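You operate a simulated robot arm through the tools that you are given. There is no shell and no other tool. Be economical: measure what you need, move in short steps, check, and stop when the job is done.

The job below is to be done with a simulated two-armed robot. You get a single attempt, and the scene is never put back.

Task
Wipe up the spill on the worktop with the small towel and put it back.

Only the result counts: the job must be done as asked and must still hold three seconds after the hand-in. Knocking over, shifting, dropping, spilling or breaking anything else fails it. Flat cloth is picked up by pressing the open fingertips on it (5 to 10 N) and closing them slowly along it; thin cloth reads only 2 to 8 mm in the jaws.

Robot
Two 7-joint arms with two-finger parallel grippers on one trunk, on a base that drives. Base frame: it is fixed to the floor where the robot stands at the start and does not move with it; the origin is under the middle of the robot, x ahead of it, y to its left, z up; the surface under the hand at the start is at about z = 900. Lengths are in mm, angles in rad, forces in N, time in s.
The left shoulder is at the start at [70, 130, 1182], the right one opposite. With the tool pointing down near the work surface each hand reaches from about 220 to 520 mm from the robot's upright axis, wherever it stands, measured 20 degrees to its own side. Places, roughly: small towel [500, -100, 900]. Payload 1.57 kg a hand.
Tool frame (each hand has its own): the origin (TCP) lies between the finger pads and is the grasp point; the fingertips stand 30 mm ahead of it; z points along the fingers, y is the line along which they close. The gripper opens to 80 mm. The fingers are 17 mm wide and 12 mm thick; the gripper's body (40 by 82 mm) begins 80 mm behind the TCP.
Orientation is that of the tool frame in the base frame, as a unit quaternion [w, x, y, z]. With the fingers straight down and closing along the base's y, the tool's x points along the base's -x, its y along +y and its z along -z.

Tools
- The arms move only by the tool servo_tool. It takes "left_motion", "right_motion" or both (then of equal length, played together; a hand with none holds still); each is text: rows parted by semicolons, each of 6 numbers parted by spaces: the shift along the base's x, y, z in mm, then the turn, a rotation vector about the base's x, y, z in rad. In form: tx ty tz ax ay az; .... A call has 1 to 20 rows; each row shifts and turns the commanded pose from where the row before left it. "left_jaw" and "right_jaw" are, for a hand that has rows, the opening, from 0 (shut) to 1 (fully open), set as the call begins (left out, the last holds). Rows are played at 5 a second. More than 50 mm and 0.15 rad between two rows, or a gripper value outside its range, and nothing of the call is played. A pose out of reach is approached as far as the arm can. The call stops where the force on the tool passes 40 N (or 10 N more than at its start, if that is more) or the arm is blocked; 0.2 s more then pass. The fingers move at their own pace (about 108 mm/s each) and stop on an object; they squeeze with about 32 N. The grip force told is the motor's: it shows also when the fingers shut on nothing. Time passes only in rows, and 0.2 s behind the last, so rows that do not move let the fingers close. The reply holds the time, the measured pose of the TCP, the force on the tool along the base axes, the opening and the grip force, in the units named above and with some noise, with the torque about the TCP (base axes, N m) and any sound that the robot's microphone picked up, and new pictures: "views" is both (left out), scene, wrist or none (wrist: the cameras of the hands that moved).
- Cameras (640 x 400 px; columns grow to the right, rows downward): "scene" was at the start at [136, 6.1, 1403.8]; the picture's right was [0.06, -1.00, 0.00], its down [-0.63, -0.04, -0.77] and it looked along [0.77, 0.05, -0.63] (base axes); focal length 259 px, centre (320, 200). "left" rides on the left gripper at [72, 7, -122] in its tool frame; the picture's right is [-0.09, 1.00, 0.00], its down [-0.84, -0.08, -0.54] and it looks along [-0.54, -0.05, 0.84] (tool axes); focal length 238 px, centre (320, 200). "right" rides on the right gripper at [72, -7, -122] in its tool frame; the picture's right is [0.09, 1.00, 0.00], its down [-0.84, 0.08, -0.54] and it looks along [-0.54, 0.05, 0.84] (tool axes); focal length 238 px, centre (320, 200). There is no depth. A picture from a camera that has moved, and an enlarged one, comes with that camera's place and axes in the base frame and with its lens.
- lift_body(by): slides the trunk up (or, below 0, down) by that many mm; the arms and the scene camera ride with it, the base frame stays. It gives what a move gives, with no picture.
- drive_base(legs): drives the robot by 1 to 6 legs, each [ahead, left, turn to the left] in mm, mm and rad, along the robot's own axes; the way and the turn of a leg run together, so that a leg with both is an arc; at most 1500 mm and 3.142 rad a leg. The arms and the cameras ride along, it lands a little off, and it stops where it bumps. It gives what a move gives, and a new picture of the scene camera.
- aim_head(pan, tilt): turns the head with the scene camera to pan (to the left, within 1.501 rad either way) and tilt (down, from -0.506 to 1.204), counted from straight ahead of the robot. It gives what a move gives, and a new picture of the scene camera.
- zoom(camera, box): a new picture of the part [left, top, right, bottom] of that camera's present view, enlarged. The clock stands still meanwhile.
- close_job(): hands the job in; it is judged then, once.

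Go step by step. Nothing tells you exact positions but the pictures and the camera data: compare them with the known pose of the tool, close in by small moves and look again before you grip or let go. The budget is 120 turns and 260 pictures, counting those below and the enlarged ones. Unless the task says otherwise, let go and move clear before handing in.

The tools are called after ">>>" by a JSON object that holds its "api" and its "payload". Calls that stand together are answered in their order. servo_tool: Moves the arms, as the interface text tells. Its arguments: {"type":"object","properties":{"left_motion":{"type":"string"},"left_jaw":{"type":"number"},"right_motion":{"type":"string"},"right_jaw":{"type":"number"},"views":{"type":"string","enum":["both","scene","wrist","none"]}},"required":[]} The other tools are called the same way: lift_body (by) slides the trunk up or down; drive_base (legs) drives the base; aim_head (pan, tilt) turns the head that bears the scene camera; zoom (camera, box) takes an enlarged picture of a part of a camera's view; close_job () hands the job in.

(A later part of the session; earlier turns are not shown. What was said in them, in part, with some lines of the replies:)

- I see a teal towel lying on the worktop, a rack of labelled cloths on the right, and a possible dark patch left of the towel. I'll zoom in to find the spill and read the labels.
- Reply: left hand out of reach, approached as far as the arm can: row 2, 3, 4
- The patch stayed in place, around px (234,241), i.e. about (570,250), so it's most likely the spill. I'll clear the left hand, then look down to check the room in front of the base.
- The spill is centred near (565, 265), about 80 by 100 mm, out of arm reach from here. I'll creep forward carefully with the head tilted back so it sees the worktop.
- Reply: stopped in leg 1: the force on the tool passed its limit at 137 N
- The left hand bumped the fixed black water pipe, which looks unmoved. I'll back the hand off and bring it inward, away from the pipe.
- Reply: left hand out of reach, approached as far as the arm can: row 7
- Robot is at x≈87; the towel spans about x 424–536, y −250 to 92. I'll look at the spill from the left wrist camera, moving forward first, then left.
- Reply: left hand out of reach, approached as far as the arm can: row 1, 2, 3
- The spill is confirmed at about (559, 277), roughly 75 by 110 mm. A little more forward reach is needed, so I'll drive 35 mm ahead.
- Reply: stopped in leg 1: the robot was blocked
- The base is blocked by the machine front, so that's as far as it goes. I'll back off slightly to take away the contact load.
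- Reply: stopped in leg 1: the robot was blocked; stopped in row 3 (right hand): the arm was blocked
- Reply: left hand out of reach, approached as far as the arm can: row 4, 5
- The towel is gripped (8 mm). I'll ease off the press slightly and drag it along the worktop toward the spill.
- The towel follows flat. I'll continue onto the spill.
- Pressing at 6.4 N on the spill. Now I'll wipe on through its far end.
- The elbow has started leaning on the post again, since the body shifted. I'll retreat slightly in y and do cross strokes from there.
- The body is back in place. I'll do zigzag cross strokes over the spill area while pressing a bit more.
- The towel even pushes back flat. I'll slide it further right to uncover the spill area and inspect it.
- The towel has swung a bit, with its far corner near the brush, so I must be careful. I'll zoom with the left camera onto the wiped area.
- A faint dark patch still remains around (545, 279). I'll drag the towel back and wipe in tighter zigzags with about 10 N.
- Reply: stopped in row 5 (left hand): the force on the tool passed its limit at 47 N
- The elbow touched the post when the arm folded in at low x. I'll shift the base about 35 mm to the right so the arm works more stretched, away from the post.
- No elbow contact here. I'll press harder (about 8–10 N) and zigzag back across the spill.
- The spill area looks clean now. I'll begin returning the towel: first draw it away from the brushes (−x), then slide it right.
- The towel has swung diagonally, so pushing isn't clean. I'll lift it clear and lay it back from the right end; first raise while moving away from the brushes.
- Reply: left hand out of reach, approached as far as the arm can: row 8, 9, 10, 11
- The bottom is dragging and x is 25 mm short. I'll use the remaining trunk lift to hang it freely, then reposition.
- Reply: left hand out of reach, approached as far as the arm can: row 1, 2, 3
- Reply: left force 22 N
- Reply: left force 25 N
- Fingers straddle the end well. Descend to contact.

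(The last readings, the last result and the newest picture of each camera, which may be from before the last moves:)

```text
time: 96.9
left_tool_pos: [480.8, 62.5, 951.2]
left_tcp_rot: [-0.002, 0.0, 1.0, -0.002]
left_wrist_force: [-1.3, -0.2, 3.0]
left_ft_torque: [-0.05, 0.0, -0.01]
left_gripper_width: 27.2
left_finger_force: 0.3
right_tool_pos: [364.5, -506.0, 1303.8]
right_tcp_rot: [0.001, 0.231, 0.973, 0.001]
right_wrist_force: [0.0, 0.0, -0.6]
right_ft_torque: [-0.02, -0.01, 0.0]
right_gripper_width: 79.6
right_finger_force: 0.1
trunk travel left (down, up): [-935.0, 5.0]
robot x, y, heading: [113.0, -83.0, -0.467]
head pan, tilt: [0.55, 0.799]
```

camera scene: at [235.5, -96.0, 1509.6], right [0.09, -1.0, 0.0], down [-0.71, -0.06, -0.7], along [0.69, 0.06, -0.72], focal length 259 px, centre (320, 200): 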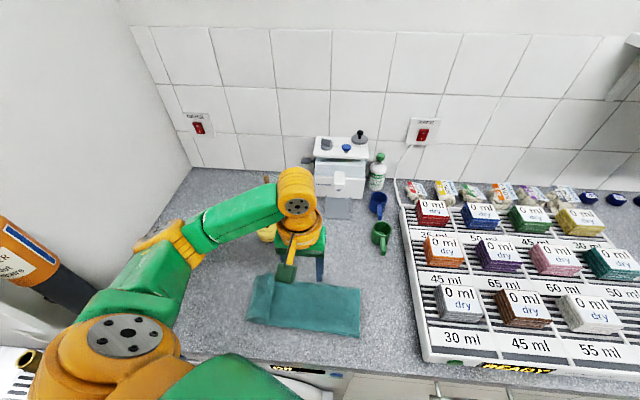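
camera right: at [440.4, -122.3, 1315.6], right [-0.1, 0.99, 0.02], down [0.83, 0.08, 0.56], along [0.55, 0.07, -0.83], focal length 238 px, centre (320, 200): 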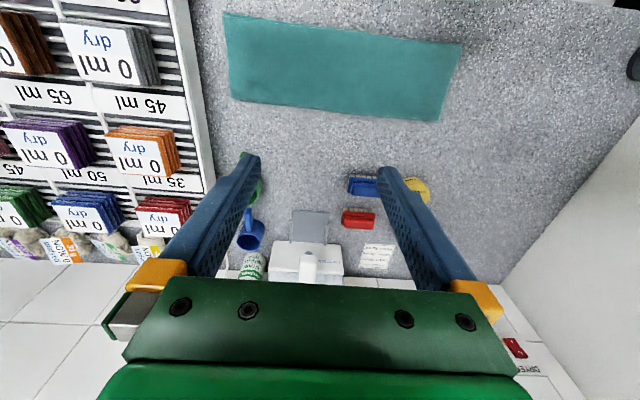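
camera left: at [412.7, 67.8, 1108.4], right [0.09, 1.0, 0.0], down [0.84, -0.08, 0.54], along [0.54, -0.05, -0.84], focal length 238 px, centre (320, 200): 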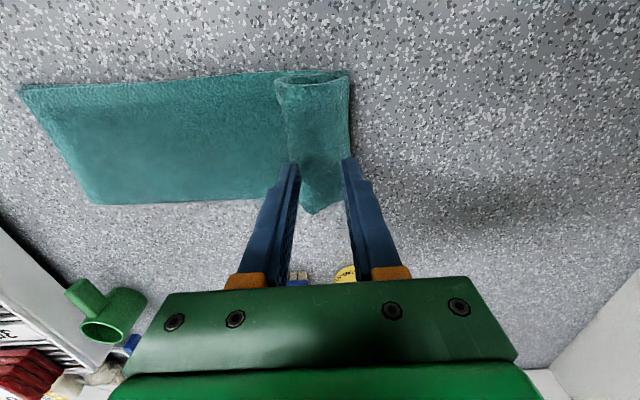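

Light contact (3 N) on the soft roll. I'll press a bit more and close slowly.

>>> {"api": "servo_tool", "payload": {"left_motion": "0 0 -2 0 0 0; 0 0 0 0 0 0", "left_jaw": 0.26, "views": "none"}}

>>> {"api": "servo_tool", "payload": {"left_motion": "0 0 0 0 0 0", "left_jaw": 0.18, "views": "none"}}

>>> {"api": "servo_tool", "payload": {"left_motion": "0 0 0 0 0 0", "left_jaw": 0.1, "views": "none"}}

>>> {"api": "servo_tool", "payload": {"left_motion": "0 0 0 0 0 0; 0 0 0 0 0 0", "left_jaw": 0.0, "views": "wrist"}}

```text
time: 97.5
left_tool_pos: [480.8, 63.2, 948.1]
left_tcp_rot: [-0.002, 0.0, 1.0, -0.002]
left_wrist_force: [-0.4, -0.3, 3.5]
left_ft_torque: [-0.02, 0.02, 0.03]
left_gripper_width: 20.7
left_finger_force: 0.1
right_tool_pos: [364.4, -506.9, 1304.4]
right_tcp_rot: [0.002, 0.23, 0.973, 0.001]
right_wrist_force: [-0.6, 0.7, -0.6]
right_ft_torque: [0.01, -0.03, -0.01]
right_gripper_width: 80.0
right_finger_force: 0.0
trunk travel left (down, up): [-935.0, 5.0]
robot x, y, heading: [108.2, -83.3, -0.465]
head pan, tilt: [0.55, 0.799]
```

```text
time: 97.9
left_tool_pos: [480.8, 64.2, 949.0]
left_tcp_rot: [-0.001, 0.001, 1.0, -0.001]
left_wrist_force: [-0.6, 0.1, 4.4]
left_ft_torque: [-0.03, 0.0, -0.01]
left_gripper_width: 14.5
left_finger_force: 0.0
right_tool_pos: [364.2, -507.1, 1303.5]
right_tcp_rot: [0.001, 0.231, 0.973, 0.0]
right_wrist_force: [0.7, 0.4, 0.4]
right_ft_torque: [-0.01, 0.03, -0.01]
right_gripper_width: 79.9
right_finger_force: 0.0
trunk travel left (down, up): [-935.0, 5.0]
robot x, y, heading: [113.2, -80.7, -0.463]
head pan, tilt: [0.55, 0.799]
```

```text
time: 98.3
left_tool_pos: [481.1, 63.9, 947.8]
left_tcp_rot: [-0.002, 0.0, 1.0, -0.001]
left_wrist_force: [-0.3, 0.4, 3.8]
left_ft_torque: [0.0, -0.01, -0.01]
left_gripper_width: 7.5
left_finger_force: 0.2
right_tool_pos: [362.7, -506.9, 1303.9]
right_tcp_rot: [0.0, 0.231, 0.973, 0.001]
right_wrist_force: [0.2, 0.5, 0.5]
right_ft_torque: [-0.03, -0.01, 0.01]
right_gripper_width: 79.9
right_finger_force: 0.0
trunk travel left (down, up): [-935.0, 5.0]
robot x, y, heading: [111.1, -86.4, -0.463]
head pan, tilt: [0.55, 0.799]
```

```text
time: 98.9
left_tool_pos: [479.7, 64.1, 948.2]
left_tcp_rot: [-0.002, -0.001, 1.0, -0.001]
left_wrist_force: [-0.3, -0.8, 3.7]
left_ft_torque: [-0.01, 0.04, 0.05]
left_gripper_width: 3.9
left_finger_force: 24.6
right_tool_pos: [365.2, -506.6, 1304.0]
right_tcp_rot: [0.001, 0.23, 0.973, 0.0]
right_wrist_force: [-0.3, -0.1, 0.1]
right_ft_torque: [-0.01, 0.03, 0.02]
right_gripper_width: 80.2
right_finger_force: 0.0
trunk travel left (down, up): [-935.0, 5.0]
robot x, y, heading: [110.8, -82.1, -0.462]
head pan, tilt: [0.55, 0.799]
camera left: at [408.5, 69.9, 1070.2], right [0.09, 1.0, 0.0], down [0.84, -0.08, 0.54], along [0.54, -0.05, -0.84], focal length 238 px, centre (320, 200)
```

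left: 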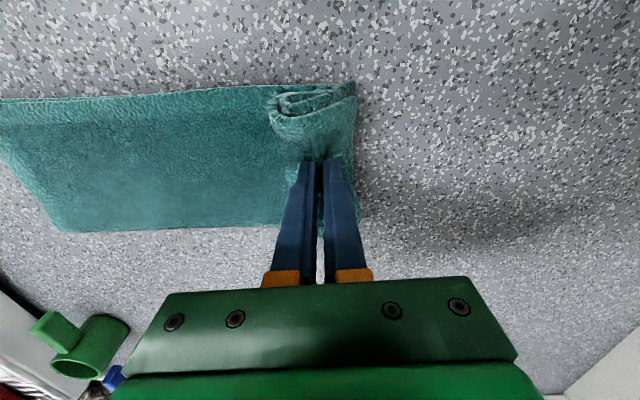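

I have 3.9 mm of cloth pinched. I'll lift a moderate amount and look.

>>> {"api": "servo_tool", "payload": {"left_motion": "0 0 10 0 0 0; 0 0 15 0 0 0; 0 0 15 0 0 0; 0 0 20 0 0 0; 0 0 20 0 0 0; 0 0 20 0 0 0; 0 0 20 0 0 0; 0 0 0 0 0 0", "views": "both"}}

>>> {"api": "zoom", "payload": {"camera": "scene", "box": [210, 210, 370, 350]}}

```text
time: 100.7
left_tool_pos: [481.3, 61.8, 1067.3]
left_tcp_rot: [-0.001, 0.0, 1.0, -0.002]
left_wrist_force: [0.5, 0.3, 0.0]
left_ft_torque: [0.0, 0.03, -0.02]
left_gripper_width: 3.8
left_finger_force: 25.0
right_tool_pos: [364.2, -507.5, 1304.3]
right_tcp_rot: [0.001, 0.231, 0.973, 0.001]
right_wrist_force: [-0.5, 0.2, -0.7]
right_ft_torque: [0.0, 0.01, -0.03]
right_gripper_width: 79.9
right_finger_force: 0.1
trunk travel left (down, up): [-935.0, 5.0]
robot x, y, heading: [111.9, -79.3, -0.466]
head pan, tilt: [0.55, 0.799]
camera scene: at [235.9, -96.3, 1509.5], right [0.09, -1.0, 0.0], down [-0.71, -0.06, -0.7], along [0.69, 0.06, -0.72], focal length 259 px, centre (320, 200)
camera left: at [408.7, 68.8, 1189.6], right [0.09, 1.0, 0.0], down [0.84, -0.08, 0.54], along [0.54, -0.05, -0.84], focal length 238 px, centre (320, 200)
```

scene: 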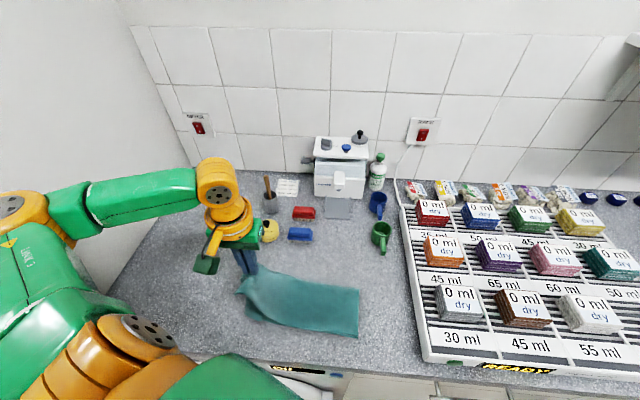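
left: 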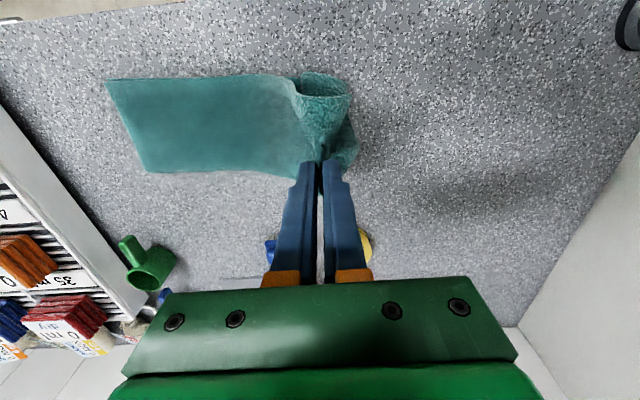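

```text
2.86 times, centred on (290, 280) of scene
camera zoom: at [235.9, -96.3, 1509.5], right [0.09, -1.0, 0.0], down [-0.71, -0.06, -0.7], along [0.69, 0.06, -0.72], focal length 739 px, centre (406, -29)
```

zoom: 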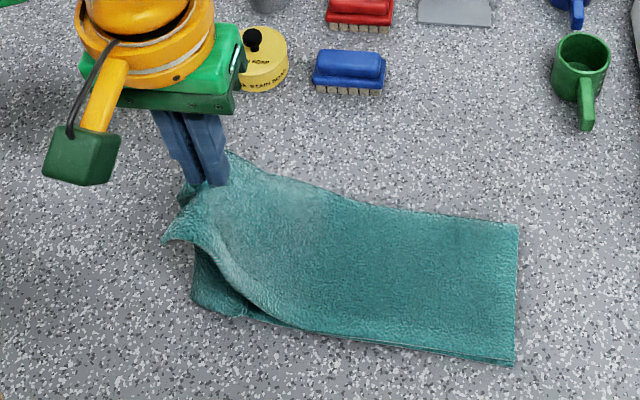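

Only part of the cloth's layers seems to be lifted. I'll lift a bit higher and look again to understand it.

>>> {"api": "servo_tool", "payload": {"left_motion": "0 0 15 0 0 0; 0 0 15 0 0 0; 0 0 15 0 0 0; 0 0 15 0 0 0; 0 0 0 0 0 0; 0 0 0 0 0 0", "views": "wrist"}}

>>> {"api": "zoom", "payload": {"camera": "scene", "box": [210, 210, 370, 350]}}

>>> {"api": "zoom", "payload": {"camera": "left", "box": [220, 40, 400, 220]}}

```text
time: 102.1
left_tool_pos: [481.0, 62.9, 1126.7]
left_tcp_rot: [-0.002, 0.0, 1.0, -0.002]
left_wrist_force: [0.0, -0.2, -0.5]
left_ft_torque: [-0.03, -0.03, 0.01]
left_gripper_width: 3.9
left_finger_force: 24.8
right_tool_pos: [364.7, -506.8, 1303.0]
right_tcp_rot: [0.001, 0.231, 0.973, -0.001]
right_wrist_force: [0.1, 0.2, 0.2]
right_ft_torque: [-0.02, 0.0, -0.03]
right_gripper_width: 80.0
right_finger_force: 0.1
trunk travel left (down, up): [-935.0, 5.0]
robot x, y, heading: [114.0, -83.8, -0.46]
head pan, tilt: [0.55, 0.799]
camera left: at [408.8, 69.6, 1249.3], right [0.09, 1.0, 0.0], down [0.84, -0.08, 0.54], along [0.54, -0.05, -0.84], focal length 238 px, centre (320, 200)
```

left: 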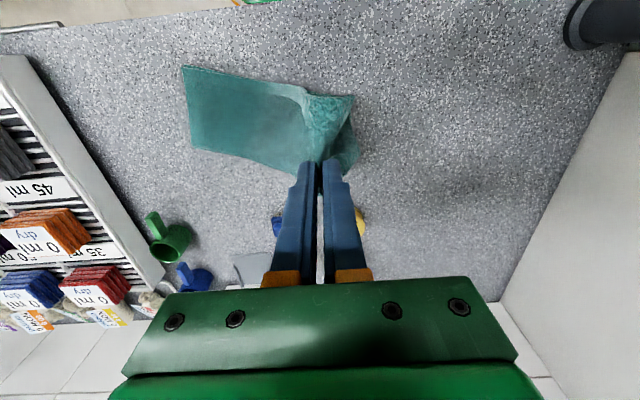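

```text
2.86 times, centred on (290, 280) of scene
camera zoom: at [235.9, -96.3, 1509.5], right [0.09, -1.0, 0.0], down [-0.71, -0.06, -0.7], along [0.69, 0.06, -0.72], focal length 739 px, centre (406, -29)
```

zoom: 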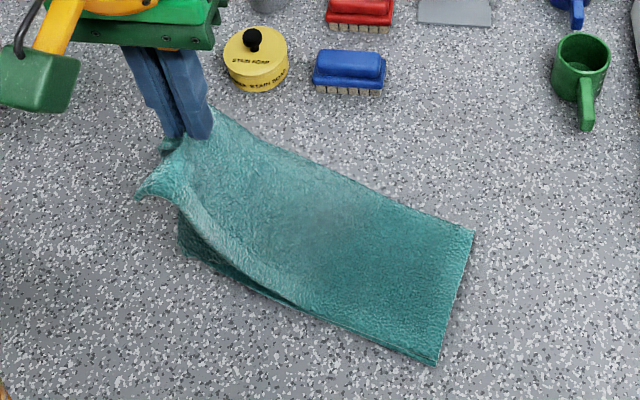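

```text
2.22 times, centred on (310, 130) of left
camera zoom: at [408.8, 69.6, 1249.3], right [0.09, 1.0, 0.0], down [0.84, -0.08, 0.54], along [0.54, -0.05, -0.84], focal length 530 px, centre (342, 356)
```

zoom: 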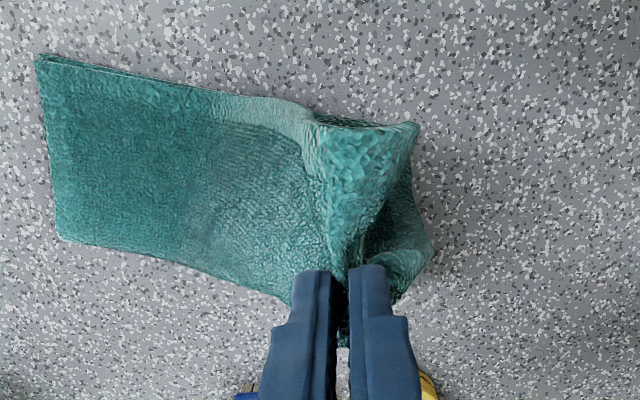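

The towel is two-ply, and I'm holding the top ply. Lifting it to a full hang should undo all the folds; then I'll assess.

>>> {"api": "servo_tool", "payload": {"left_motion": "0 -3 15 0 0 0; 0 -5 15 0 0 0; 0 -5 15 0 0 0; 0 -5 15 0 0 0; 0 -5 15 0 0 0; 0 -5 15 0 0 0; 0 -5 15 0 0 0; 0 -5 15 0 0 0; 0 -5 8 0 0 0; 0 0 0 0 0 0; 0 0 0 0 0 0; 0 0 0 0 0 0", "views": "both"}}

>>> {"api": "zoom", "payload": {"camera": "scene", "box": [180, 180, 360, 350]}}

```text
time: 104.7
left_tool_pos: [481.6, 20.0, 1256.0]
left_tcp_rot: [-0.002, 0.0, 1.0, -0.001]
left_wrist_force: [-0.2, -0.8, -0.4]
left_ft_torque: [0.02, 0.0, -0.01]
left_gripper_width: 3.8
left_finger_force: 24.6
right_tool_pos: [364.9, -506.2, 1302.9]
right_tcp_rot: [0.001, 0.232, 0.973, 0.0]
right_wrist_force: [-0.8, -0.6, 0.3]
right_ft_torque: [0.04, 0.0, 0.0]
right_gripper_width: 80.0
right_finger_force: 0.0
trunk travel left (down, up): [-935.0, 5.0]
robot x, y, heading: [112.1, -79.2, -0.465]
head pan, tilt: [0.55, 0.799]
camera scene: at [235.9, -96.5, 1509.5], right [0.09, -1.0, 0.0], down [-0.71, -0.06, -0.7], along [0.69, 0.06, -0.72], focal length 259 px, centre (320, 200)
camera left: at [409.2, 27.2, 1377.5], right [0.09, 1.0, 0.0], down [0.84, -0.08, 0.54], along [0.54, -0.05, -0.84], focal length 238 px, centre (320, 200)
```

scene: 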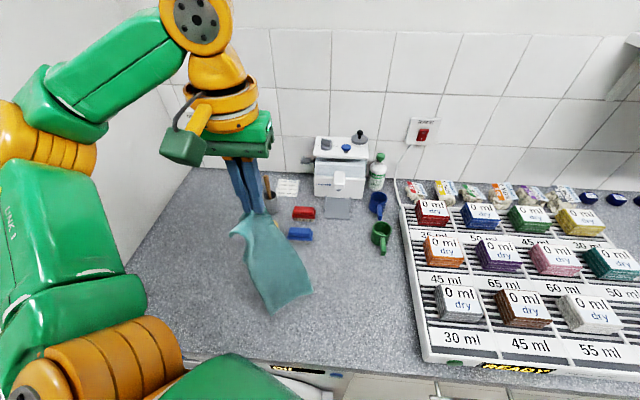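
left: 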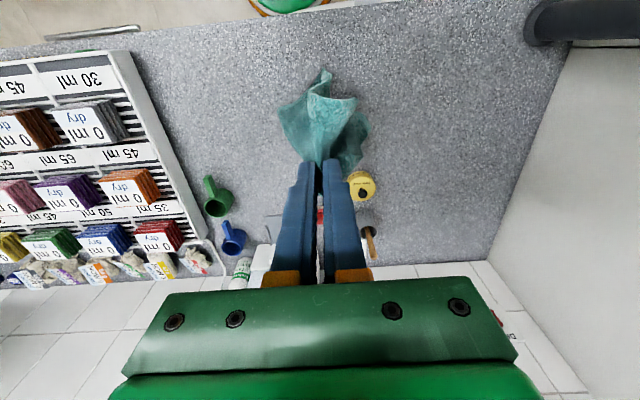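

```text
2.35 times, centred on (270, 265) of scene
camera zoom: at [235.9, -96.5, 1509.5], right [0.09, -1.0, 0.0], down [-0.71, -0.06, -0.7], along [0.69, 0.06, -0.72], focal length 608 px, centre (438, 47)
```

zoom: 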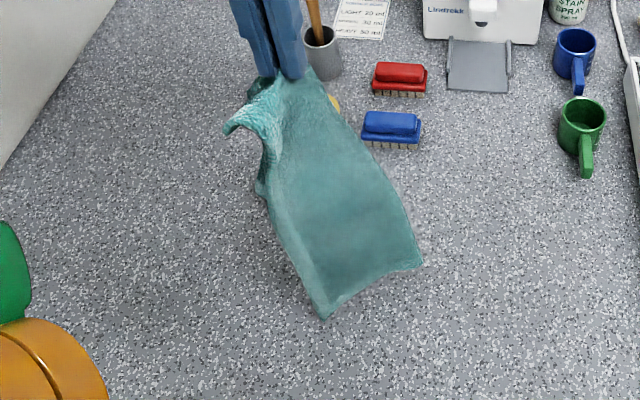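

It hangs full length with all folds undone, and the wiped area looks clean. I'll raise the trunk the last 5 mm, shift the base right 60 mm and carry the towel back again.

>>> {"api": "lift_body", "payload": {"by": 5}}

>>> {"api": "drive_base", "payload": {"legs": [[26, -54, 0]]}}

```text
time: 105.2
left_tool_pos: [480.6, 21.5, 1260.5]
left_tcp_rot: [-0.001, 0.0, 1.0, -0.002]
left_wrist_force: [0.1, -0.7, 0.1]
left_ft_torque: [-0.01, -0.03, 0.01]
left_gripper_width: 3.5
left_finger_force: 24.2
right_tool_pos: [364.3, -507.1, 1307.7]
right_tcp_rot: [0.001, 0.231, 0.973, -0.001]
right_wrist_force: [-0.1, -0.7, 1.2]
right_ft_torque: [0.02, 0.02, 0.03]
right_gripper_width: 80.0
right_finger_force: 0.0
trunk travel left (down, up): [-940.0, 0.0]
robot x, y, heading: [111.1, -82.5, -0.461]
head pan, tilt: [0.55, 0.799]
```

```text
time: 106.2
left_tool_pos: [479.6, -27.3, 1258.7]
left_tcp_rot: [-0.002, 0.0, 1.0, -0.007]
left_wrist_force: [-0.3, 0.4, -0.3]
left_ft_torque: [-0.05, -0.01, 0.01]
left_gripper_width: 3.6
left_finger_force: 24.3
right_tool_pos: [364.6, -554.8, 1312.9]
right_tcp_rot: [0.002, 0.231, 0.973, -0.004]
right_wrist_force: [-0.6, 1.1, 1.0]
right_ft_torque: [-0.1, -0.01, 0.01]
right_gripper_width: 79.9
right_finger_force: 0.1
trunk travel left (down, up): [-940.0, 0.0]
robot x, y, heading: [107.5, -139.5, -0.464]
head pan, tilt: [0.55, 0.799]
camera scene: at [235.1, -142.1, 1514.6], right [0.09, -1.0, 0.01], down [-0.71, -0.07, -0.7], along [0.69, 0.05, -0.72], focal length 259 px, centre (320, 200)
```

scene: 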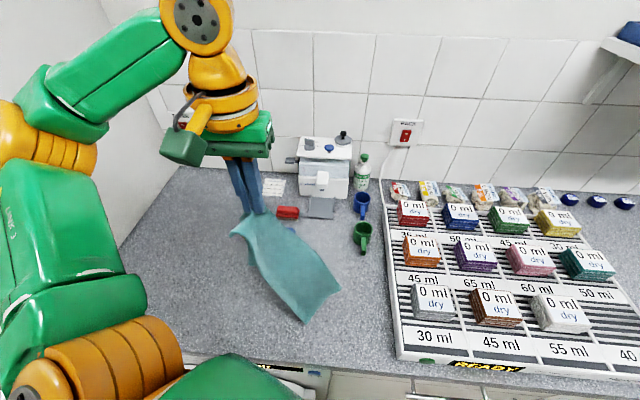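

Carrying on slowly to the right, then letting it settle.

>>> {"api": "servo_tool", "payload": {"left_motion": "0 -8 0 0 0 0; 0 -14 0 0 0 0; 0 -16 0 0 0 0; 0 -16 0 0 0 0; 0 -16 0 0 0 0; 0 -16 0 0 0 0; 0 -16 0 0 0 0; 0 -16 0 0 0 0; 0 -16 0 0 0 0; 0 -16 0 0 0 0; 0 -16 0 0 0 0; 0 -14 0 0 0 0; 0 -10 0 0 0 0; 0 -6 0 0 0 0; 0 -4 0 0 0 0; 0 0 0 0 0 0; 0 0 0 0 0 0; 0 0 0 0 0 0; 0 0 0 0 0 0; 0 0 0 0 0 0", "views": "both"}}

>>> {"api": "zoom", "payload": {"camera": "scene", "box": [300, 200, 460, 370]}}

```text
time: 110.4
left_tool_pos: [478.5, -236.9, 1260.8]
left_tcp_rot: [-0.002, 0.0, 1.0, -0.001]
left_wrist_force: [0.3, -0.1, -0.2]
left_ft_torque: [0.01, 0.0, 0.02]
left_gripper_width: 3.8
left_finger_force: 24.8
right_tool_pos: [365.1, -565.7, 1308.9]
right_tcp_rot: [0.001, 0.231, 0.973, 0.001]
right_wrist_force: [-0.6, 0.3, 0.5]
right_ft_torque: [0.02, 0.0, -0.01]
right_gripper_width: 79.7
right_finger_force: 0.1
trunk travel left (down, up): [-940.0, 0.0]
robot x, y, heading: [109.3, -139.9, -0.466]
head pan, tilt: [0.55, 0.799]
camera scene: at [234.8, -155.1, 1514.5], right [0.09, -1.0, 0.0], down [-0.71, -0.06, -0.7], along [0.69, 0.06, -0.72], focal length 259 px, centre (320, 200)
camera left: at [407.5, -231.1, 1382.3], right [0.09, 1.0, 0.0], down [0.84, -0.07, 0.54], along [0.54, -0.05, -0.84], focal length 238 px, centre (320, 200)
```

scene: 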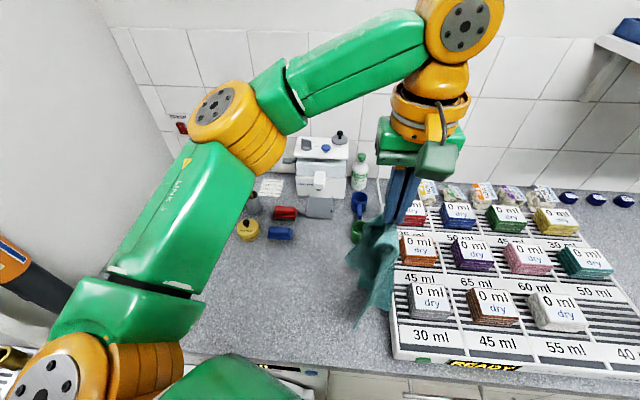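
left: 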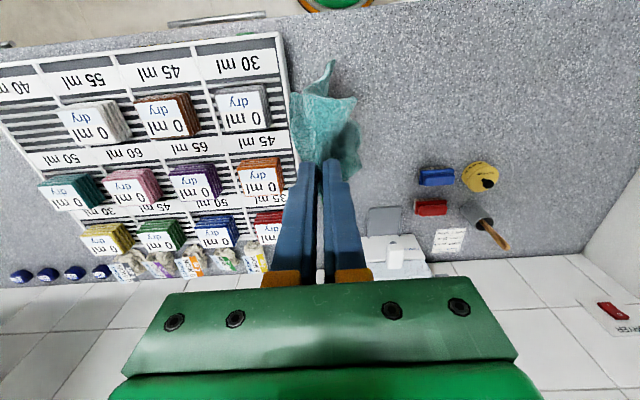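

```text
2.35 times, centred on (380, 285) of scene
camera zoom: at [234.8, -155.1, 1514.5], right [0.09, -1.0, 0.0], down [-0.71, -0.06, -0.7], along [0.69, 0.06, -0.72], focal length 608 px, centre (179, 0)
```

zoom: 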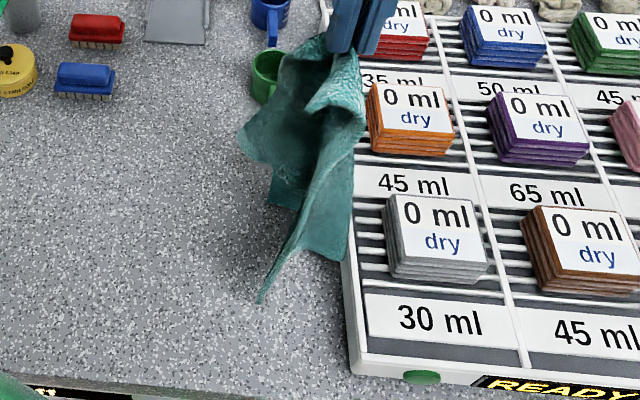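

The towel looks twisted and close to the rack. I'll move 35 mm left, wait, and look again.

>>> {"api": "servo_tool", "payload": {"left_motion": "0 6 0 0 0 0; 0 8 0 0 0 0; 0 8 0 0 0 0; 0 7 0 0 0 0; 0 5 0 0 0 0; 0 0 0 0 0 0; 0 0 0 0 0 0; 0 0 0 0 0 0; 0 0 0 0 0 0; 0 0 0 0 0 0; 0 0 0 0 0 0", "views": "wrist"}}

>>> {"api": "zoom", "payload": {"camera": "scene", "box": [300, 200, 460, 370]}}

>>> {"api": "zoom", "payload": {"camera": "left", "box": [240, 30, 400, 190]}}

```text
time: 112.8
left_tool_pos: [478.8, -203.1, 1261.1]
left_tcp_rot: [-0.002, 0.0, 1.0, -0.002]
left_wrist_force: [-0.6, -0.1, -0.6]
left_ft_torque: [-0.01, 0.01, -0.04]
left_gripper_width: 4.0
left_finger_force: 25.1
right_tool_pos: [363.8, -565.1, 1308.6]
right_tcp_rot: [0.001, 0.231, 0.973, 0.0]
right_wrist_force: [-0.7, -0.4, 0.6]
right_ft_torque: [-0.02, 0.0, -0.03]
right_gripper_width: 80.1
right_finger_force: 0.0
trunk travel left (down, up): [-940.0, 0.0]
robot x, y, heading: [111.6, -140.0, -0.466]
head pan, tilt: [0.55, 0.799]
camera left: at [408.3, -196.5, 1383.1], right [0.09, 1.0, 0.0], down [0.84, -0.07, 0.54], along [0.54, -0.05, -0.84], focal length 238 px, centre (320, 200)
```

left: 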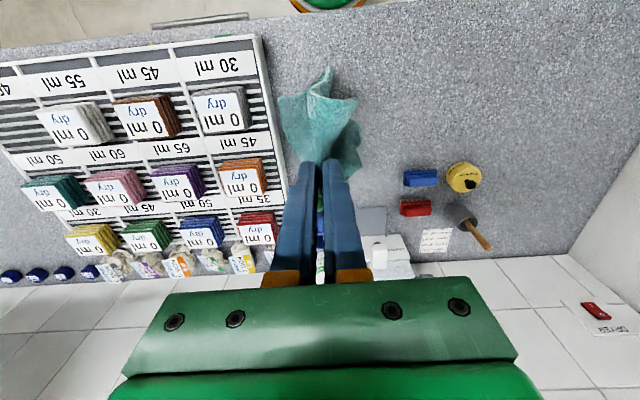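

```text
2.35 times, centred on (380, 285) of scene
camera zoom: at [234.8, -155.1, 1514.5], right [0.09, -1.0, 0.0], down [-0.71, -0.06, -0.7], along [0.69, 0.06, -0.72], focal length 608 px, centre (179, 0)
```

zoom: 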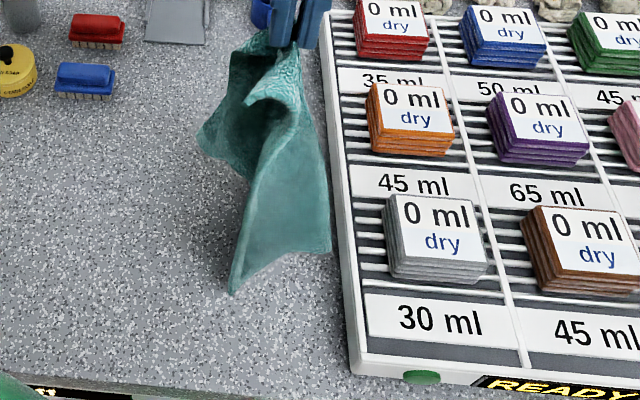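

```text
2.50 times, centred on (320, 110) of left
camera zoom: at [408.3, -196.5, 1383.1], right [0.09, 1.0, 0.0], down [0.84, -0.07, 0.54], along [0.54, -0.05, -0.84], focal length 596 px, centre (320, 425)
```

zoom: 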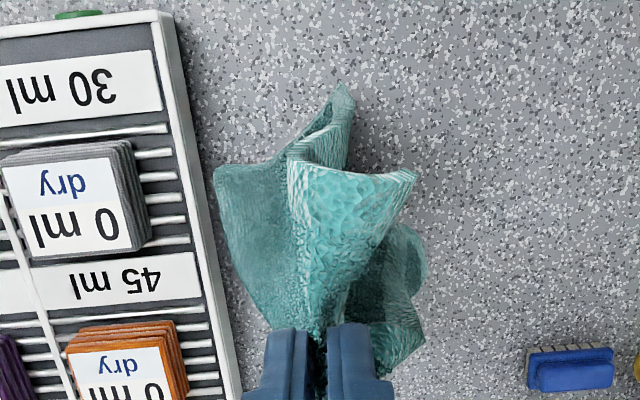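

The hanging end is twisted about 40° clockwise. I'll rotate the hand counter-clockwise to align the free end with the table edge.

>>> {"api": "servo_tool", "payload": {"left_motion": "0 0 0 0 0 0.1; 0 0 0 0 0 0.12; 0 0 0 0 0 0.14; 0 0 0 0 0 0.14; 0 0 0 0 0 0.1; 0 0 0 0 0 0; 0 0 0 0 0 0; 0 0 0 0 0 0; 0 0 0 0 0 0; 0 0 0 0 0 0", "views": "none"}}

>>> {"api": "zoom", "payload": {"camera": "scene", "box": [300, 200, 460, 370]}}

>>> {"api": "zoom", "payload": {"camera": "left", "box": [240, 30, 400, 190]}}

```text
time: 115.0
left_tool_pos: [479.4, -204.0, 1261.6]
left_tcp_rot: [-0.002, -0.296, 0.955, -0.002]
left_wrist_force: [0.4, 0.2, -0.6]
left_ft_torque: [0.0, -0.02, -0.11]
left_gripper_width: 3.8
left_finger_force: 24.9
right_tool_pos: [365.5, -565.1, 1308.2]
right_tcp_rot: [0.001, 0.232, 0.973, 0.0]
right_wrist_force: [-0.7, 0.6, -0.4]
right_ft_torque: [0.0, 0.0, -0.02]
right_gripper_width: 80.0
right_finger_force: 0.1
trunk travel left (down, up): [-940.0, 0.0]
robot x, y, heading: [110.3, -139.4, -0.464]
head pan, tilt: [0.55, 0.799]
```

```text
2.35 times, centred on (380, 285) of scene
camera zoom: at [234.8, -155.1, 1514.5], right [0.09, -1.0, 0.0], down [-0.71, -0.06, -0.7], along [0.69, 0.06, -0.72], focal length 608 px, centre (179, 0)
```

zoom: 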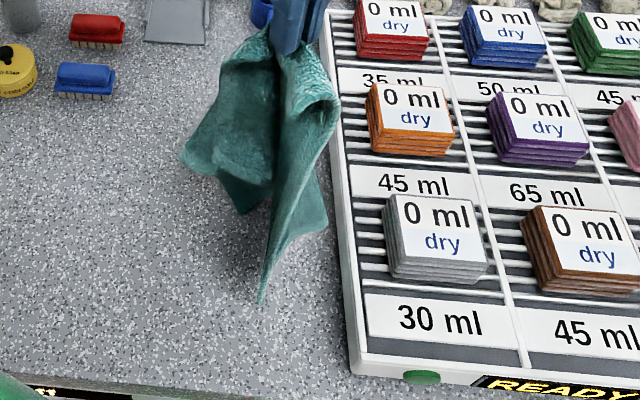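

```text
2.50 times, centred on (320, 110) of left
camera zoom: at [416.8, -239.1, 1382.5], right [-0.49, 0.87, 0.0], down [0.73, 0.41, 0.54], along [0.47, 0.26, -0.84], focal length 596 px, centre (320, 425)
```

zoom: 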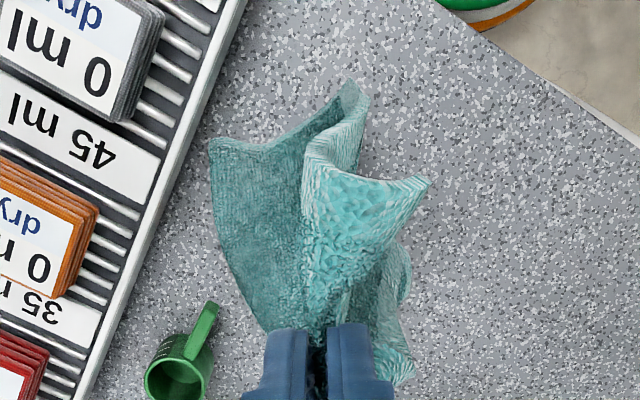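

The free end still needs about 37° more. I'll continue the yaw.

>>> {"api": "servo_tool", "payload": {"left_motion": "0 0 0 0 0 0.12; 0 0 0 0 0 0.14; 0 0 0 0 0 0.14; 0 0 0 0 0 0.12; 0 0 0 0 0 0.1; 0 0 0 0 0 0; 0 0 0 0 0 0; 0 0 0 0 0 0; 0 0 0 0 0 0; 0 0 0 0 0 0", "views": "none"}}

>>> {"api": "zoom", "payload": {"camera": "scene", "box": [300, 200, 460, 370]}}

>>> {"api": "zoom", "payload": {"camera": "left", "box": [240, 30, 400, 190]}}

```text
time: 117.2
left_tool_pos: [479.6, -203.4, 1262.1]
left_tcp_rot: [-0.001, -0.573, 0.82, -0.001]
left_wrist_force: [-0.3, -0.2, 0.3]
left_ft_torque: [-0.03, 0.01, -0.09]
left_gripper_width: 3.6
left_finger_force: 24.6
right_tool_pos: [364.5, -564.5, 1309.0]
right_tcp_rot: [0.001, 0.231, 0.973, 0.0]
right_wrist_force: [-0.8, -0.4, -0.4]
right_ft_torque: [0.0, -0.01, 0.0]
right_gripper_width: 80.0
right_finger_force: 0.0
trunk travel left (down, up): [-940.0, 0.0]
robot x, y, heading: [105.2, -133.8, -0.471]
head pan, tilt: [0.55, 0.799]
```

```text
2.35 times, centred on (380, 285) of scene
camera zoom: at [234.8, -155.1, 1514.5], right [0.09, -1.0, 0.0], down [-0.71, -0.06, -0.7], along [0.69, 0.06, -0.72], focal length 608 px, centre (179, 0)
```

zoom: 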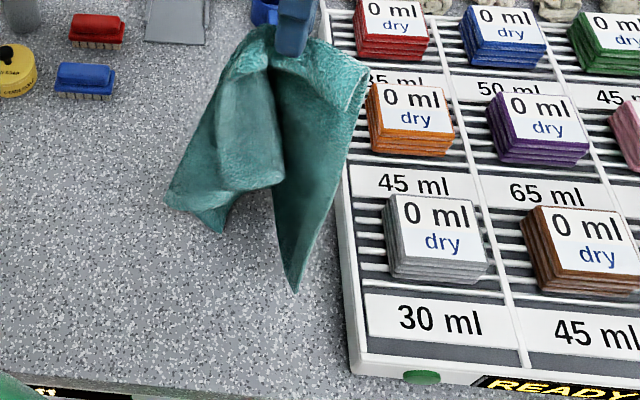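

```text
2.50 times, centred on (320, 110) of left
camera zoom: at [448.7, -269.0, 1382.9], right [-0.9, 0.43, 0.0], down [0.36, 0.76, 0.54], along [0.23, 0.49, -0.84], focal length 596 px, centre (320, 425)
```

zoom: 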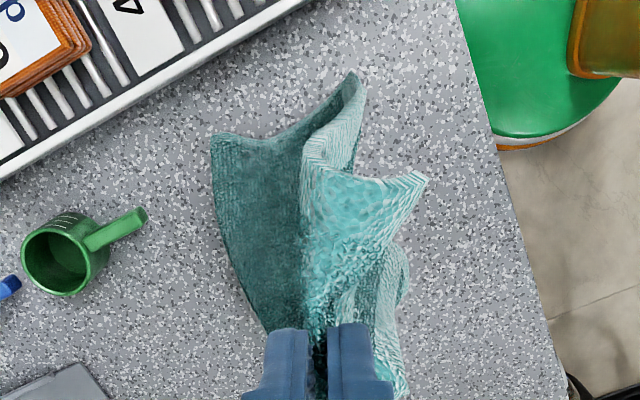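

The free end is now aligned with the table and leans slightly right, at y≈−246. I'll start laying down: lower and move left, unwinding yaw gradually.

>>> {"api": "servo_tool", "payload": {"left_motion": "0 0 -10 0 0 0; 0 0 -10 0 0 0; 0 4 -12 0 0 0; 0 8 -12 0 0 0; 0 10 -12 0 0 0; 0 12 -12 0 0 0; 0 12 -12 0 0 -0.05; 0 12 -12 0 0 -0.1; 0 12 -12 0 0 -0.1; 0 12 -12 0 0 -0.1; 0 0 0 0 0 0", "views": "both"}}

>>> {"api": "zoom", "payload": {"camera": "scene", "box": [260, 200, 420, 360]}}

```text
time: 119.6
left_tool_pos: [479.7, -120.5, 1144.3]
left_tcp_rot: [-0.001, -0.421, 0.907, -0.003]
left_wrist_force: [0.0, 0.8, -0.3]
left_ft_torque: [-0.01, 0.0, 0.08]
left_gripper_width: 3.5
left_finger_force: 24.3
right_tool_pos: [364.3, -565.6, 1309.7]
right_tcp_rot: [0.001, 0.232, 0.973, 0.0]
right_wrist_force: [-0.4, 0.1, 0.5]
right_ft_torque: [-0.01, -0.01, 0.01]
right_gripper_width: 79.9
right_finger_force: 0.0
trunk travel left (down, up): [-940.0, 0.0]
robot x, y, heading: [105.8, -140.1, -0.466]
head pan, tilt: [0.55, 0.799]
camera scene: at [234.8, -155.0, 1514.6], right [0.09, -1.0, 0.0], down [-0.71, -0.06, -0.7], along [0.69, 0.06, -0.72], focal length 259 px, centre (320, 200)
camera left: at [426.8, -171.9, 1265.8], right [-0.7, 0.71, 0.0], down [0.6, 0.59, 0.54], along [0.39, 0.38, -0.84], focal length 238 px, centre (320, 200)
```

scene: 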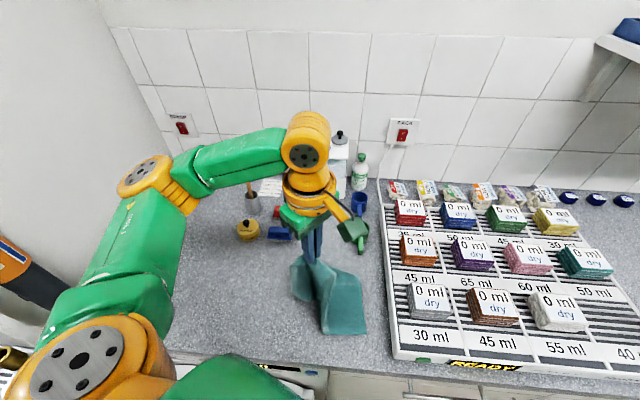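
left: 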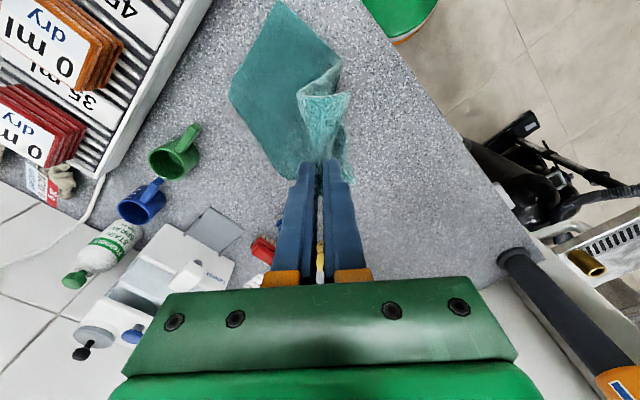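

```text
2.50 times, centred on (340, 280) of scene
camera zoom: at [234.8, -155.0, 1514.6], right [0.09, -1.0, 0.0], down [-0.71, -0.06, -0.7], along [0.69, 0.06, -0.72], focal length 646 px, centre (270, 0)
```

zoom: 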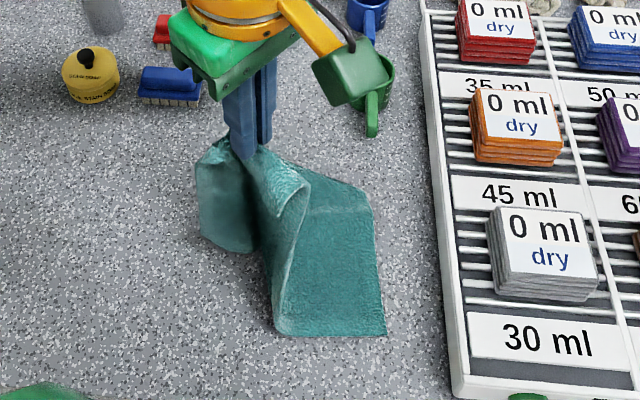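

The right end lies nicely at y≈−237. I'll continue on a flatter arc so the loose ply's end doesn't tuck under, unwinding the yaw.

>>> {"api": "servo_tool", "payload": {"left_motion": "0 13 -8 0 0 -0.08; 0 13 -8 0 0 -0.08; 0 13 -8 0 0 -0.08; 0 13 -8 0 0 -0.08; 0 13 -8 0 0 -0.08; 0 13 -8 0 0 -0.08; 0 13 -8 0 0 -0.08; 0 13 -8 0 0 -0.08; 0 12 -8 0 0 -0.08; 0 12 -8 0 0 -0.08; 0 10 -8 0 0 -0.07; 0 0 0 0 0 0", "views": "both"}}

>>> {"api": "zoom", "payload": {"camera": "scene", "box": [210, 210, 390, 360]}}

```text
time: 122.2
left_tool_pos: [480.2, 16.2, 1055.3]
left_tcp_rot: [-0.002, 0.001, 1.0, -0.002]
left_wrist_force: [0.2, -0.1, 0.1]
left_ft_torque: [-0.02, -0.01, 0.06]
left_gripper_width: 3.6
left_finger_force: 24.7
right_tool_pos: [365.1, -564.4, 1307.6]
right_tcp_rot: [0.001, 0.231, 0.973, -0.001]
right_wrist_force: [0.2, -0.1, -0.3]
right_ft_torque: [0.02, 0.02, -0.01]
right_gripper_width: 80.0
right_finger_force: 0.0
trunk travel left (down, up): [-940.0, 0.0]
robot x, y, heading: [109.7, -143.6, -0.465]
head pan, tilt: [0.55, 0.799]
camera scene: at [234.8, -155.1, 1514.5], right [0.09, -1.0, 0.0], down [-0.71, -0.06, -0.7], along [0.69, 0.06, -0.72], focal length 259 px, centre (320, 200)
camera left: at [407.8, 22.6, 1178.6], right [0.09, 1.0, 0.0], down [0.84, -0.08, 0.54], along [0.54, -0.05, -0.84], focal length 238 px, centre (320, 200)
```

scene: 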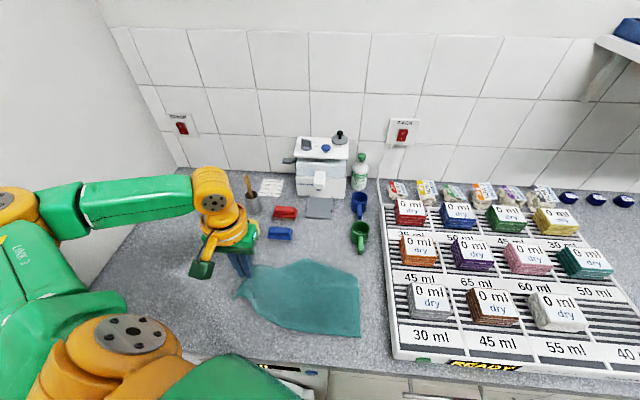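
left: 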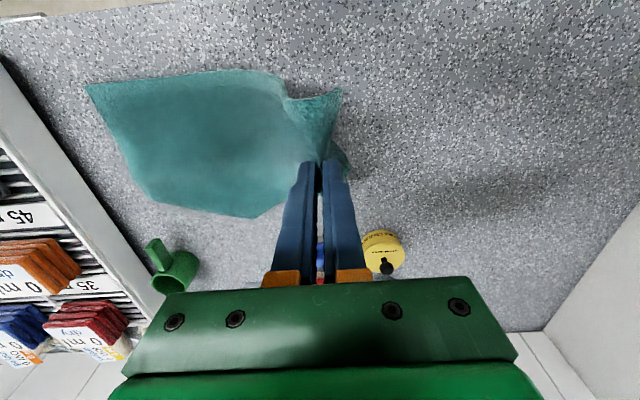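

```text
2.67 times, centred on (300, 285) of scene
camera zoom: at [234.8, -155.1, 1514.5], right [0.09, -1.0, 0.0], down [-0.71, -0.06, -0.7], along [0.69, 0.06, -0.72], focal length 690 px, centre (373, -27)
```

zoom: 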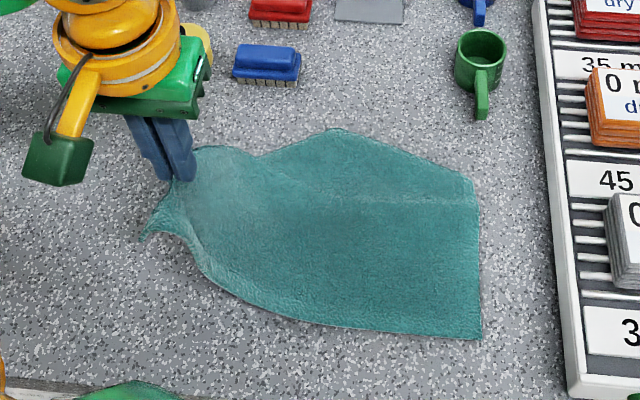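

The lower ply has come a little askew at the far side, but I'll finish laying the end down and release, then tidy up.

>>> {"api": "servo_tool", "payload": {"left_motion": "0 6 -10 0 0 0; 0 5 -12 0 0 0; 0 5 -12 0 0 0; 0 4 -12 0 0 0; 0 3 -12 0 0 0; 0 0 -12 0 0 0; 0 0 -12 0 0 0; 0 -2 -10 0 0 0; 0 -2 -8 0 0 0; 0 0 -5 0 0 0; 0 0 0 0 0 0", "views": "none"}}

>>> {"api": "zoom", "payload": {"camera": "scene", "box": [210, 210, 390, 360]}}

```text
time: 124.6
left_tool_pos: [479.7, 35.5, 951.4]
left_tcp_rot: [-0.002, 0.0, 1.0, -0.002]
left_wrist_force: [0.2, -0.1, 0.9]
left_ft_torque: [-0.01, 0.01, 0.04]
left_gripper_width: 3.5
left_finger_force: 24.7
right_tool_pos: [364.2, -565.7, 1308.5]
right_tcp_rot: [0.001, 0.231, 0.973, 0.0]
right_wrist_force: [-0.3, 0.0, -0.4]
right_ft_torque: [0.01, 0.01, -0.02]
right_gripper_width: 79.9
right_finger_force: 0.2
trunk travel left (down, up): [-940.0, 0.0]
robot x, y, heading: [106.8, -140.4, -0.463]
head pan, tilt: [0.55, 0.799]
```

```text
2.67 times, centred on (300, 285) of scene
camera zoom: at [234.4, -155.0, 1514.6], right [0.09, -1.0, 0.0], down [-0.71, -0.06, -0.7], along [0.69, 0.06, -0.72], focal length 690 px, centre (373, -27)
```

zoom: 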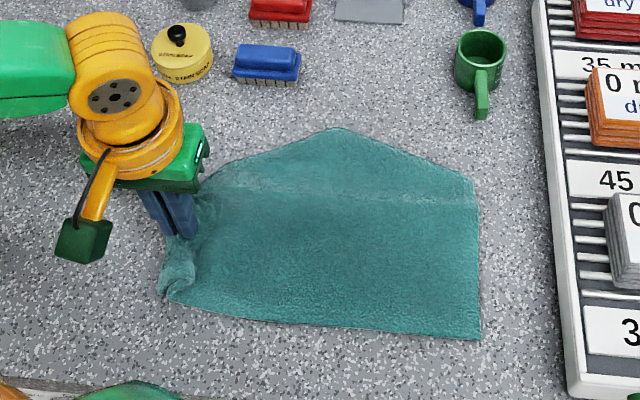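

It's mostly flat and in place. I'll release gently and rise to see the result.

>>> {"api": "servo_tool", "payload": {"left_motion": "0 0 -3 0 0 0; 0 0 0 0 0 0; 0 0 0 0 0 0", "left_jaw": 0.25, "views": "none"}}

>>> {"api": "servo_tool", "payload": {"left_motion": "0 0 10 0 0 0; 0 0 20 0 0 0; 0 0 30 0 0 0; 0 0 30 0 0 0; 0 0 30 0 0 0; -10 20 30 0 0 0; -30 40 0 0 0 0; -30 40 0 0 0 0; 0 0 0 0 0 0", "left_jaw": 0.4, "views": "both"}}

>>> {"api": "zoom", "payload": {"camera": "scene", "box": [210, 210, 390, 360]}}

```text
time: 125.4
left_tool_pos: [479.6, 35.5, 948.3]
left_tcp_rot: [-0.002, -0.001, 1.0, -0.002]
left_wrist_force: [0.4, -0.2, -0.4]
left_ft_torque: [-0.01, -0.02, 0.0]
left_gripper_width: 19.9
left_finger_force: 0.0
right_tool_pos: [363.9, -564.6, 1308.5]
right_tcp_rot: [0.0, 0.231, 0.973, -0.001]
right_wrist_force: [-0.7, 0.4, -0.3]
right_ft_torque: [0.01, 0.01, -0.04]
right_gripper_width: 79.7
right_finger_force: 0.0
trunk travel left (down, up): [-940.0, 0.0]
robot x, y, heading: [106.5, -144.9, -0.461]
head pan, tilt: [0.55, 0.799]
```

```text
time: 127.4
left_tool_pos: [408.4, 136.8, 1096.8]
left_tcp_rot: [-0.002, -0.001, 1.0, -0.003]
left_wrist_force: [0.1, -1.0, -0.2]
left_ft_torque: [0.05, 0.04, 0.04]
left_gripper_width: 31.9
left_finger_force: 0.0
right_tool_pos: [364.5, -564.9, 1307.6]
right_tcp_rot: [0.0, 0.231, 0.973, 0.001]
right_wrist_force: [-0.2, -0.6, 0.1]
right_ft_torque: [-0.01, 0.03, -0.02]
right_gripper_width: 79.8
right_finger_force: 0.0
trunk travel left (down, up): [-940.0, 0.0]
robot x, y, heading: [107.6, -144.3, -0.459]
head pan, tilt: [0.55, 0.799]
camera scene: at [235.4, -155.3, 1514.5], right [0.09, -1.0, 0.0], down [-0.71, -0.06, -0.7], along [0.69, 0.06, -0.72], focal length 259 px, centre (320, 200)
camera left: at [336.8, 142.4, 1218.9], right [0.09, 1.0, -0.01], down [0.84, -0.07, 0.54], along [0.54, -0.05, -0.84], focal length 238 px, centre (320, 200)
```

scene: 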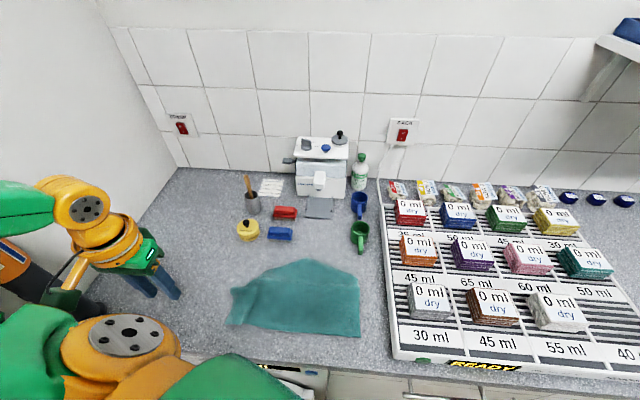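
left: 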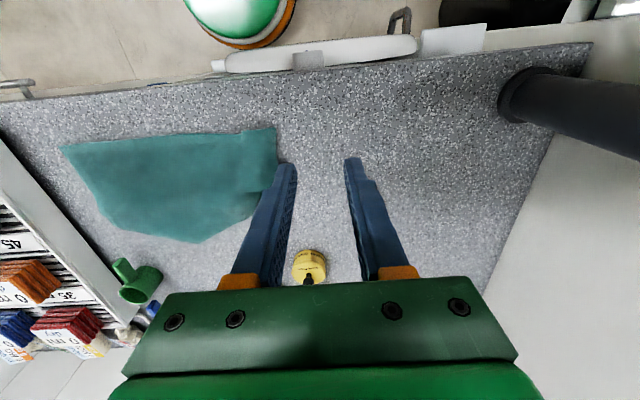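

```text
2.67 times, centred on (300, 285) of scene
camera zoom: at [235.4, -155.3, 1514.5], right [0.09, -1.0, 0.0], down [-0.71, -0.06, -0.7], along [0.69, 0.06, -0.72], focal length 690 px, centre (373, -27)
```

zoom: 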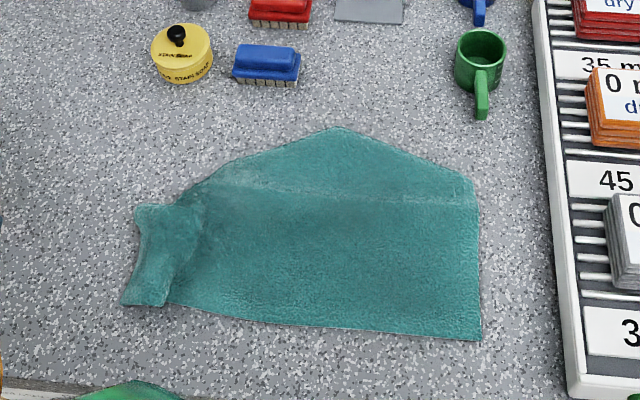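

The towel now lies in its original place (y −237 to 80) with a slight bulge at the back. Let me verify the spill area is dry.

>>> {"api": "zoom", "payload": {"camera": "scene", "box": [100, 180, 260, 320]}}

>>> {"api": "zoom", "payload": {"camera": "left", "box": [350, 100, 560, 300]}}

```text
2.86 times, centred on (180, 250) of scene
camera zoom: at [235.4, -155.3, 1514.5], right [0.09, -1.0, 0.0], down [-0.71, -0.06, -0.7], along [0.69, 0.06, -0.72], focal length 739 px, centre (720, 57)
```

zoom: 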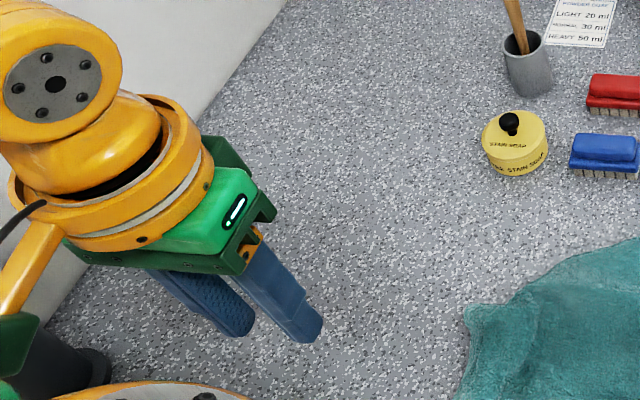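

```text
2.00 times, centred on (455, 200) of left
camera zoom: at [336.8, 142.4, 1218.9], right [0.09, 1.0, -0.01], down [0.84, -0.07, 0.54], along [0.54, -0.05, -0.84], focal length 477 px, centre (50, 200)
```

zoom: 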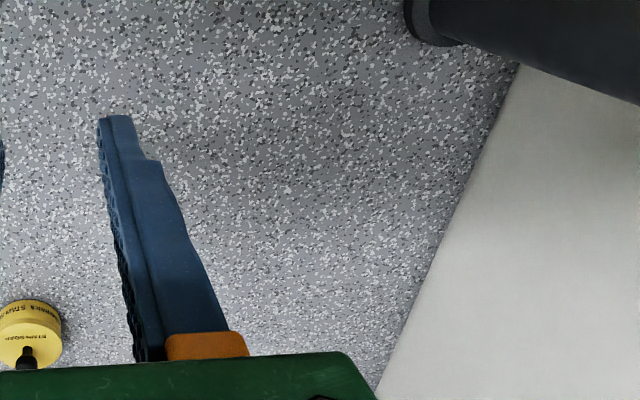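

The view is partly hidden by the hand; I'll move it inward and check the spill spot once more.

>>> {"api": "servo_tool", "payload": {"left_motion": "0 -30 20 0 0 0; 0 -40 20 0 0 0; 0 -40 20 0 0 0; 0 -40 0 0 0 0; 0 0 0 0 0 0", "views": "none"}}

>>> {"api": "zoom", "payload": {"camera": "scene", "box": [100, 180, 260, 320]}}

```text
time: 128.6
left_tool_pos: [411.2, -16.8, 1159.8]
left_tcp_rot: [-0.002, -0.001, 1.0, -0.001]
left_wrist_force: [0.6, -0.6, -0.6]
left_ft_torque: [-0.01, 0.0, 0.0]
left_gripper_width: 32.0
left_finger_force: 0.1
right_tool_pos: [363.9, -565.0, 1308.5]
right_tcp_rot: [0.001, 0.23, 0.973, 0.001]
right_wrist_force: [-0.1, -0.2, 0.3]
right_ft_torque: [0.01, 0.02, -0.01]
right_gripper_width: 79.8
right_finger_force: 0.2
trunk travel left (down, up): [-940.0, 0.0]
robot x, y, heading: [111.9, -141.9, -0.463]
head pan, tilt: [0.55, 0.799]
```

```text
2.86 times, centred on (180, 250) of scene
camera zoom: at [234.5, -155.3, 1514.6], right [0.09, -1.0, 0.0], down [-0.71, -0.06, -0.7], along [0.69, 0.06, -0.72], focal length 739 px, centre (720, 57)
```

zoom: 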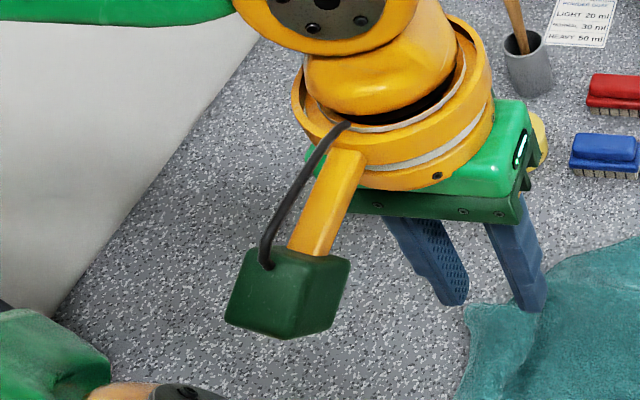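

Still occluded; move the hand further right.

>>> {"api": "servo_tool", "payload": {"left_motion": "0 -40 20 0 0 0; 0 -45 20 0 0 0; 0 -45 0 0 0 0; 0 0 0 0 0 0", "views": "none"}}

>>> {"api": "zoom", "payload": {"camera": "scene", "box": [100, 180, 260, 320]}}

```text
time: 129.6
left_tool_pos: [409.4, -142.9, 1197.1]
left_tcp_rot: [-0.003, -0.001, 1.0, -0.002]
left_wrist_force: [-0.6, 0.0, -0.9]
left_ft_torque: [0.01, 0.02, 0.0]
left_gripper_width: 31.8
left_finger_force: 0.0
right_tool_pos: [364.9, -563.2, 1309.5]
right_tcp_rot: [0.0, 0.231, 0.973, 0.0]
right_wrist_force: [0.0, -0.9, -0.5]
right_ft_torque: [0.02, -0.02, -0.05]
right_gripper_width: 79.9
right_finger_force: 0.0
trunk travel left (down, up): [-940.0, 0.0]
robot x, y, heading: [108.4, -136.8, -0.467]
head pan, tilt: [0.55, 0.799]
```

```text
2.86 times, centred on (180, 250) of scene
camera zoom: at [235.4, -153.7, 1514.5], right [0.09, -1.0, 0.0], down [-0.71, -0.06, -0.7], along [0.69, 0.06, -0.72], focal length 739 px, centre (720, 57)
```

zoom: 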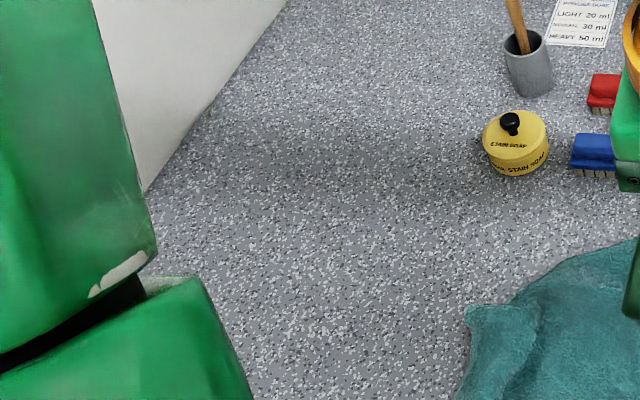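

The spill spot now shows plain, dry worktop. The towel is back in place, both hands are clear, and everything else stands where it was, so I'm handing in.

>>> {"api": "close_job", "payload": {}}

```text
The job is handed in.
```

I wiped up the spill with the small towel, and the spot looks clean in the last picture. The towel is back where it was, give or take about 15 mm at each end, but not laid perfectly flat. It is two layers thick: the back edge bulges about 65 mm toward the wall, and the left end has a small fold.

While I was reaching the spill, the left hand and elbow bumped the fixed black post at the left a few times. It looked unmoved afterwards, and nothing else on the worktop was touched.
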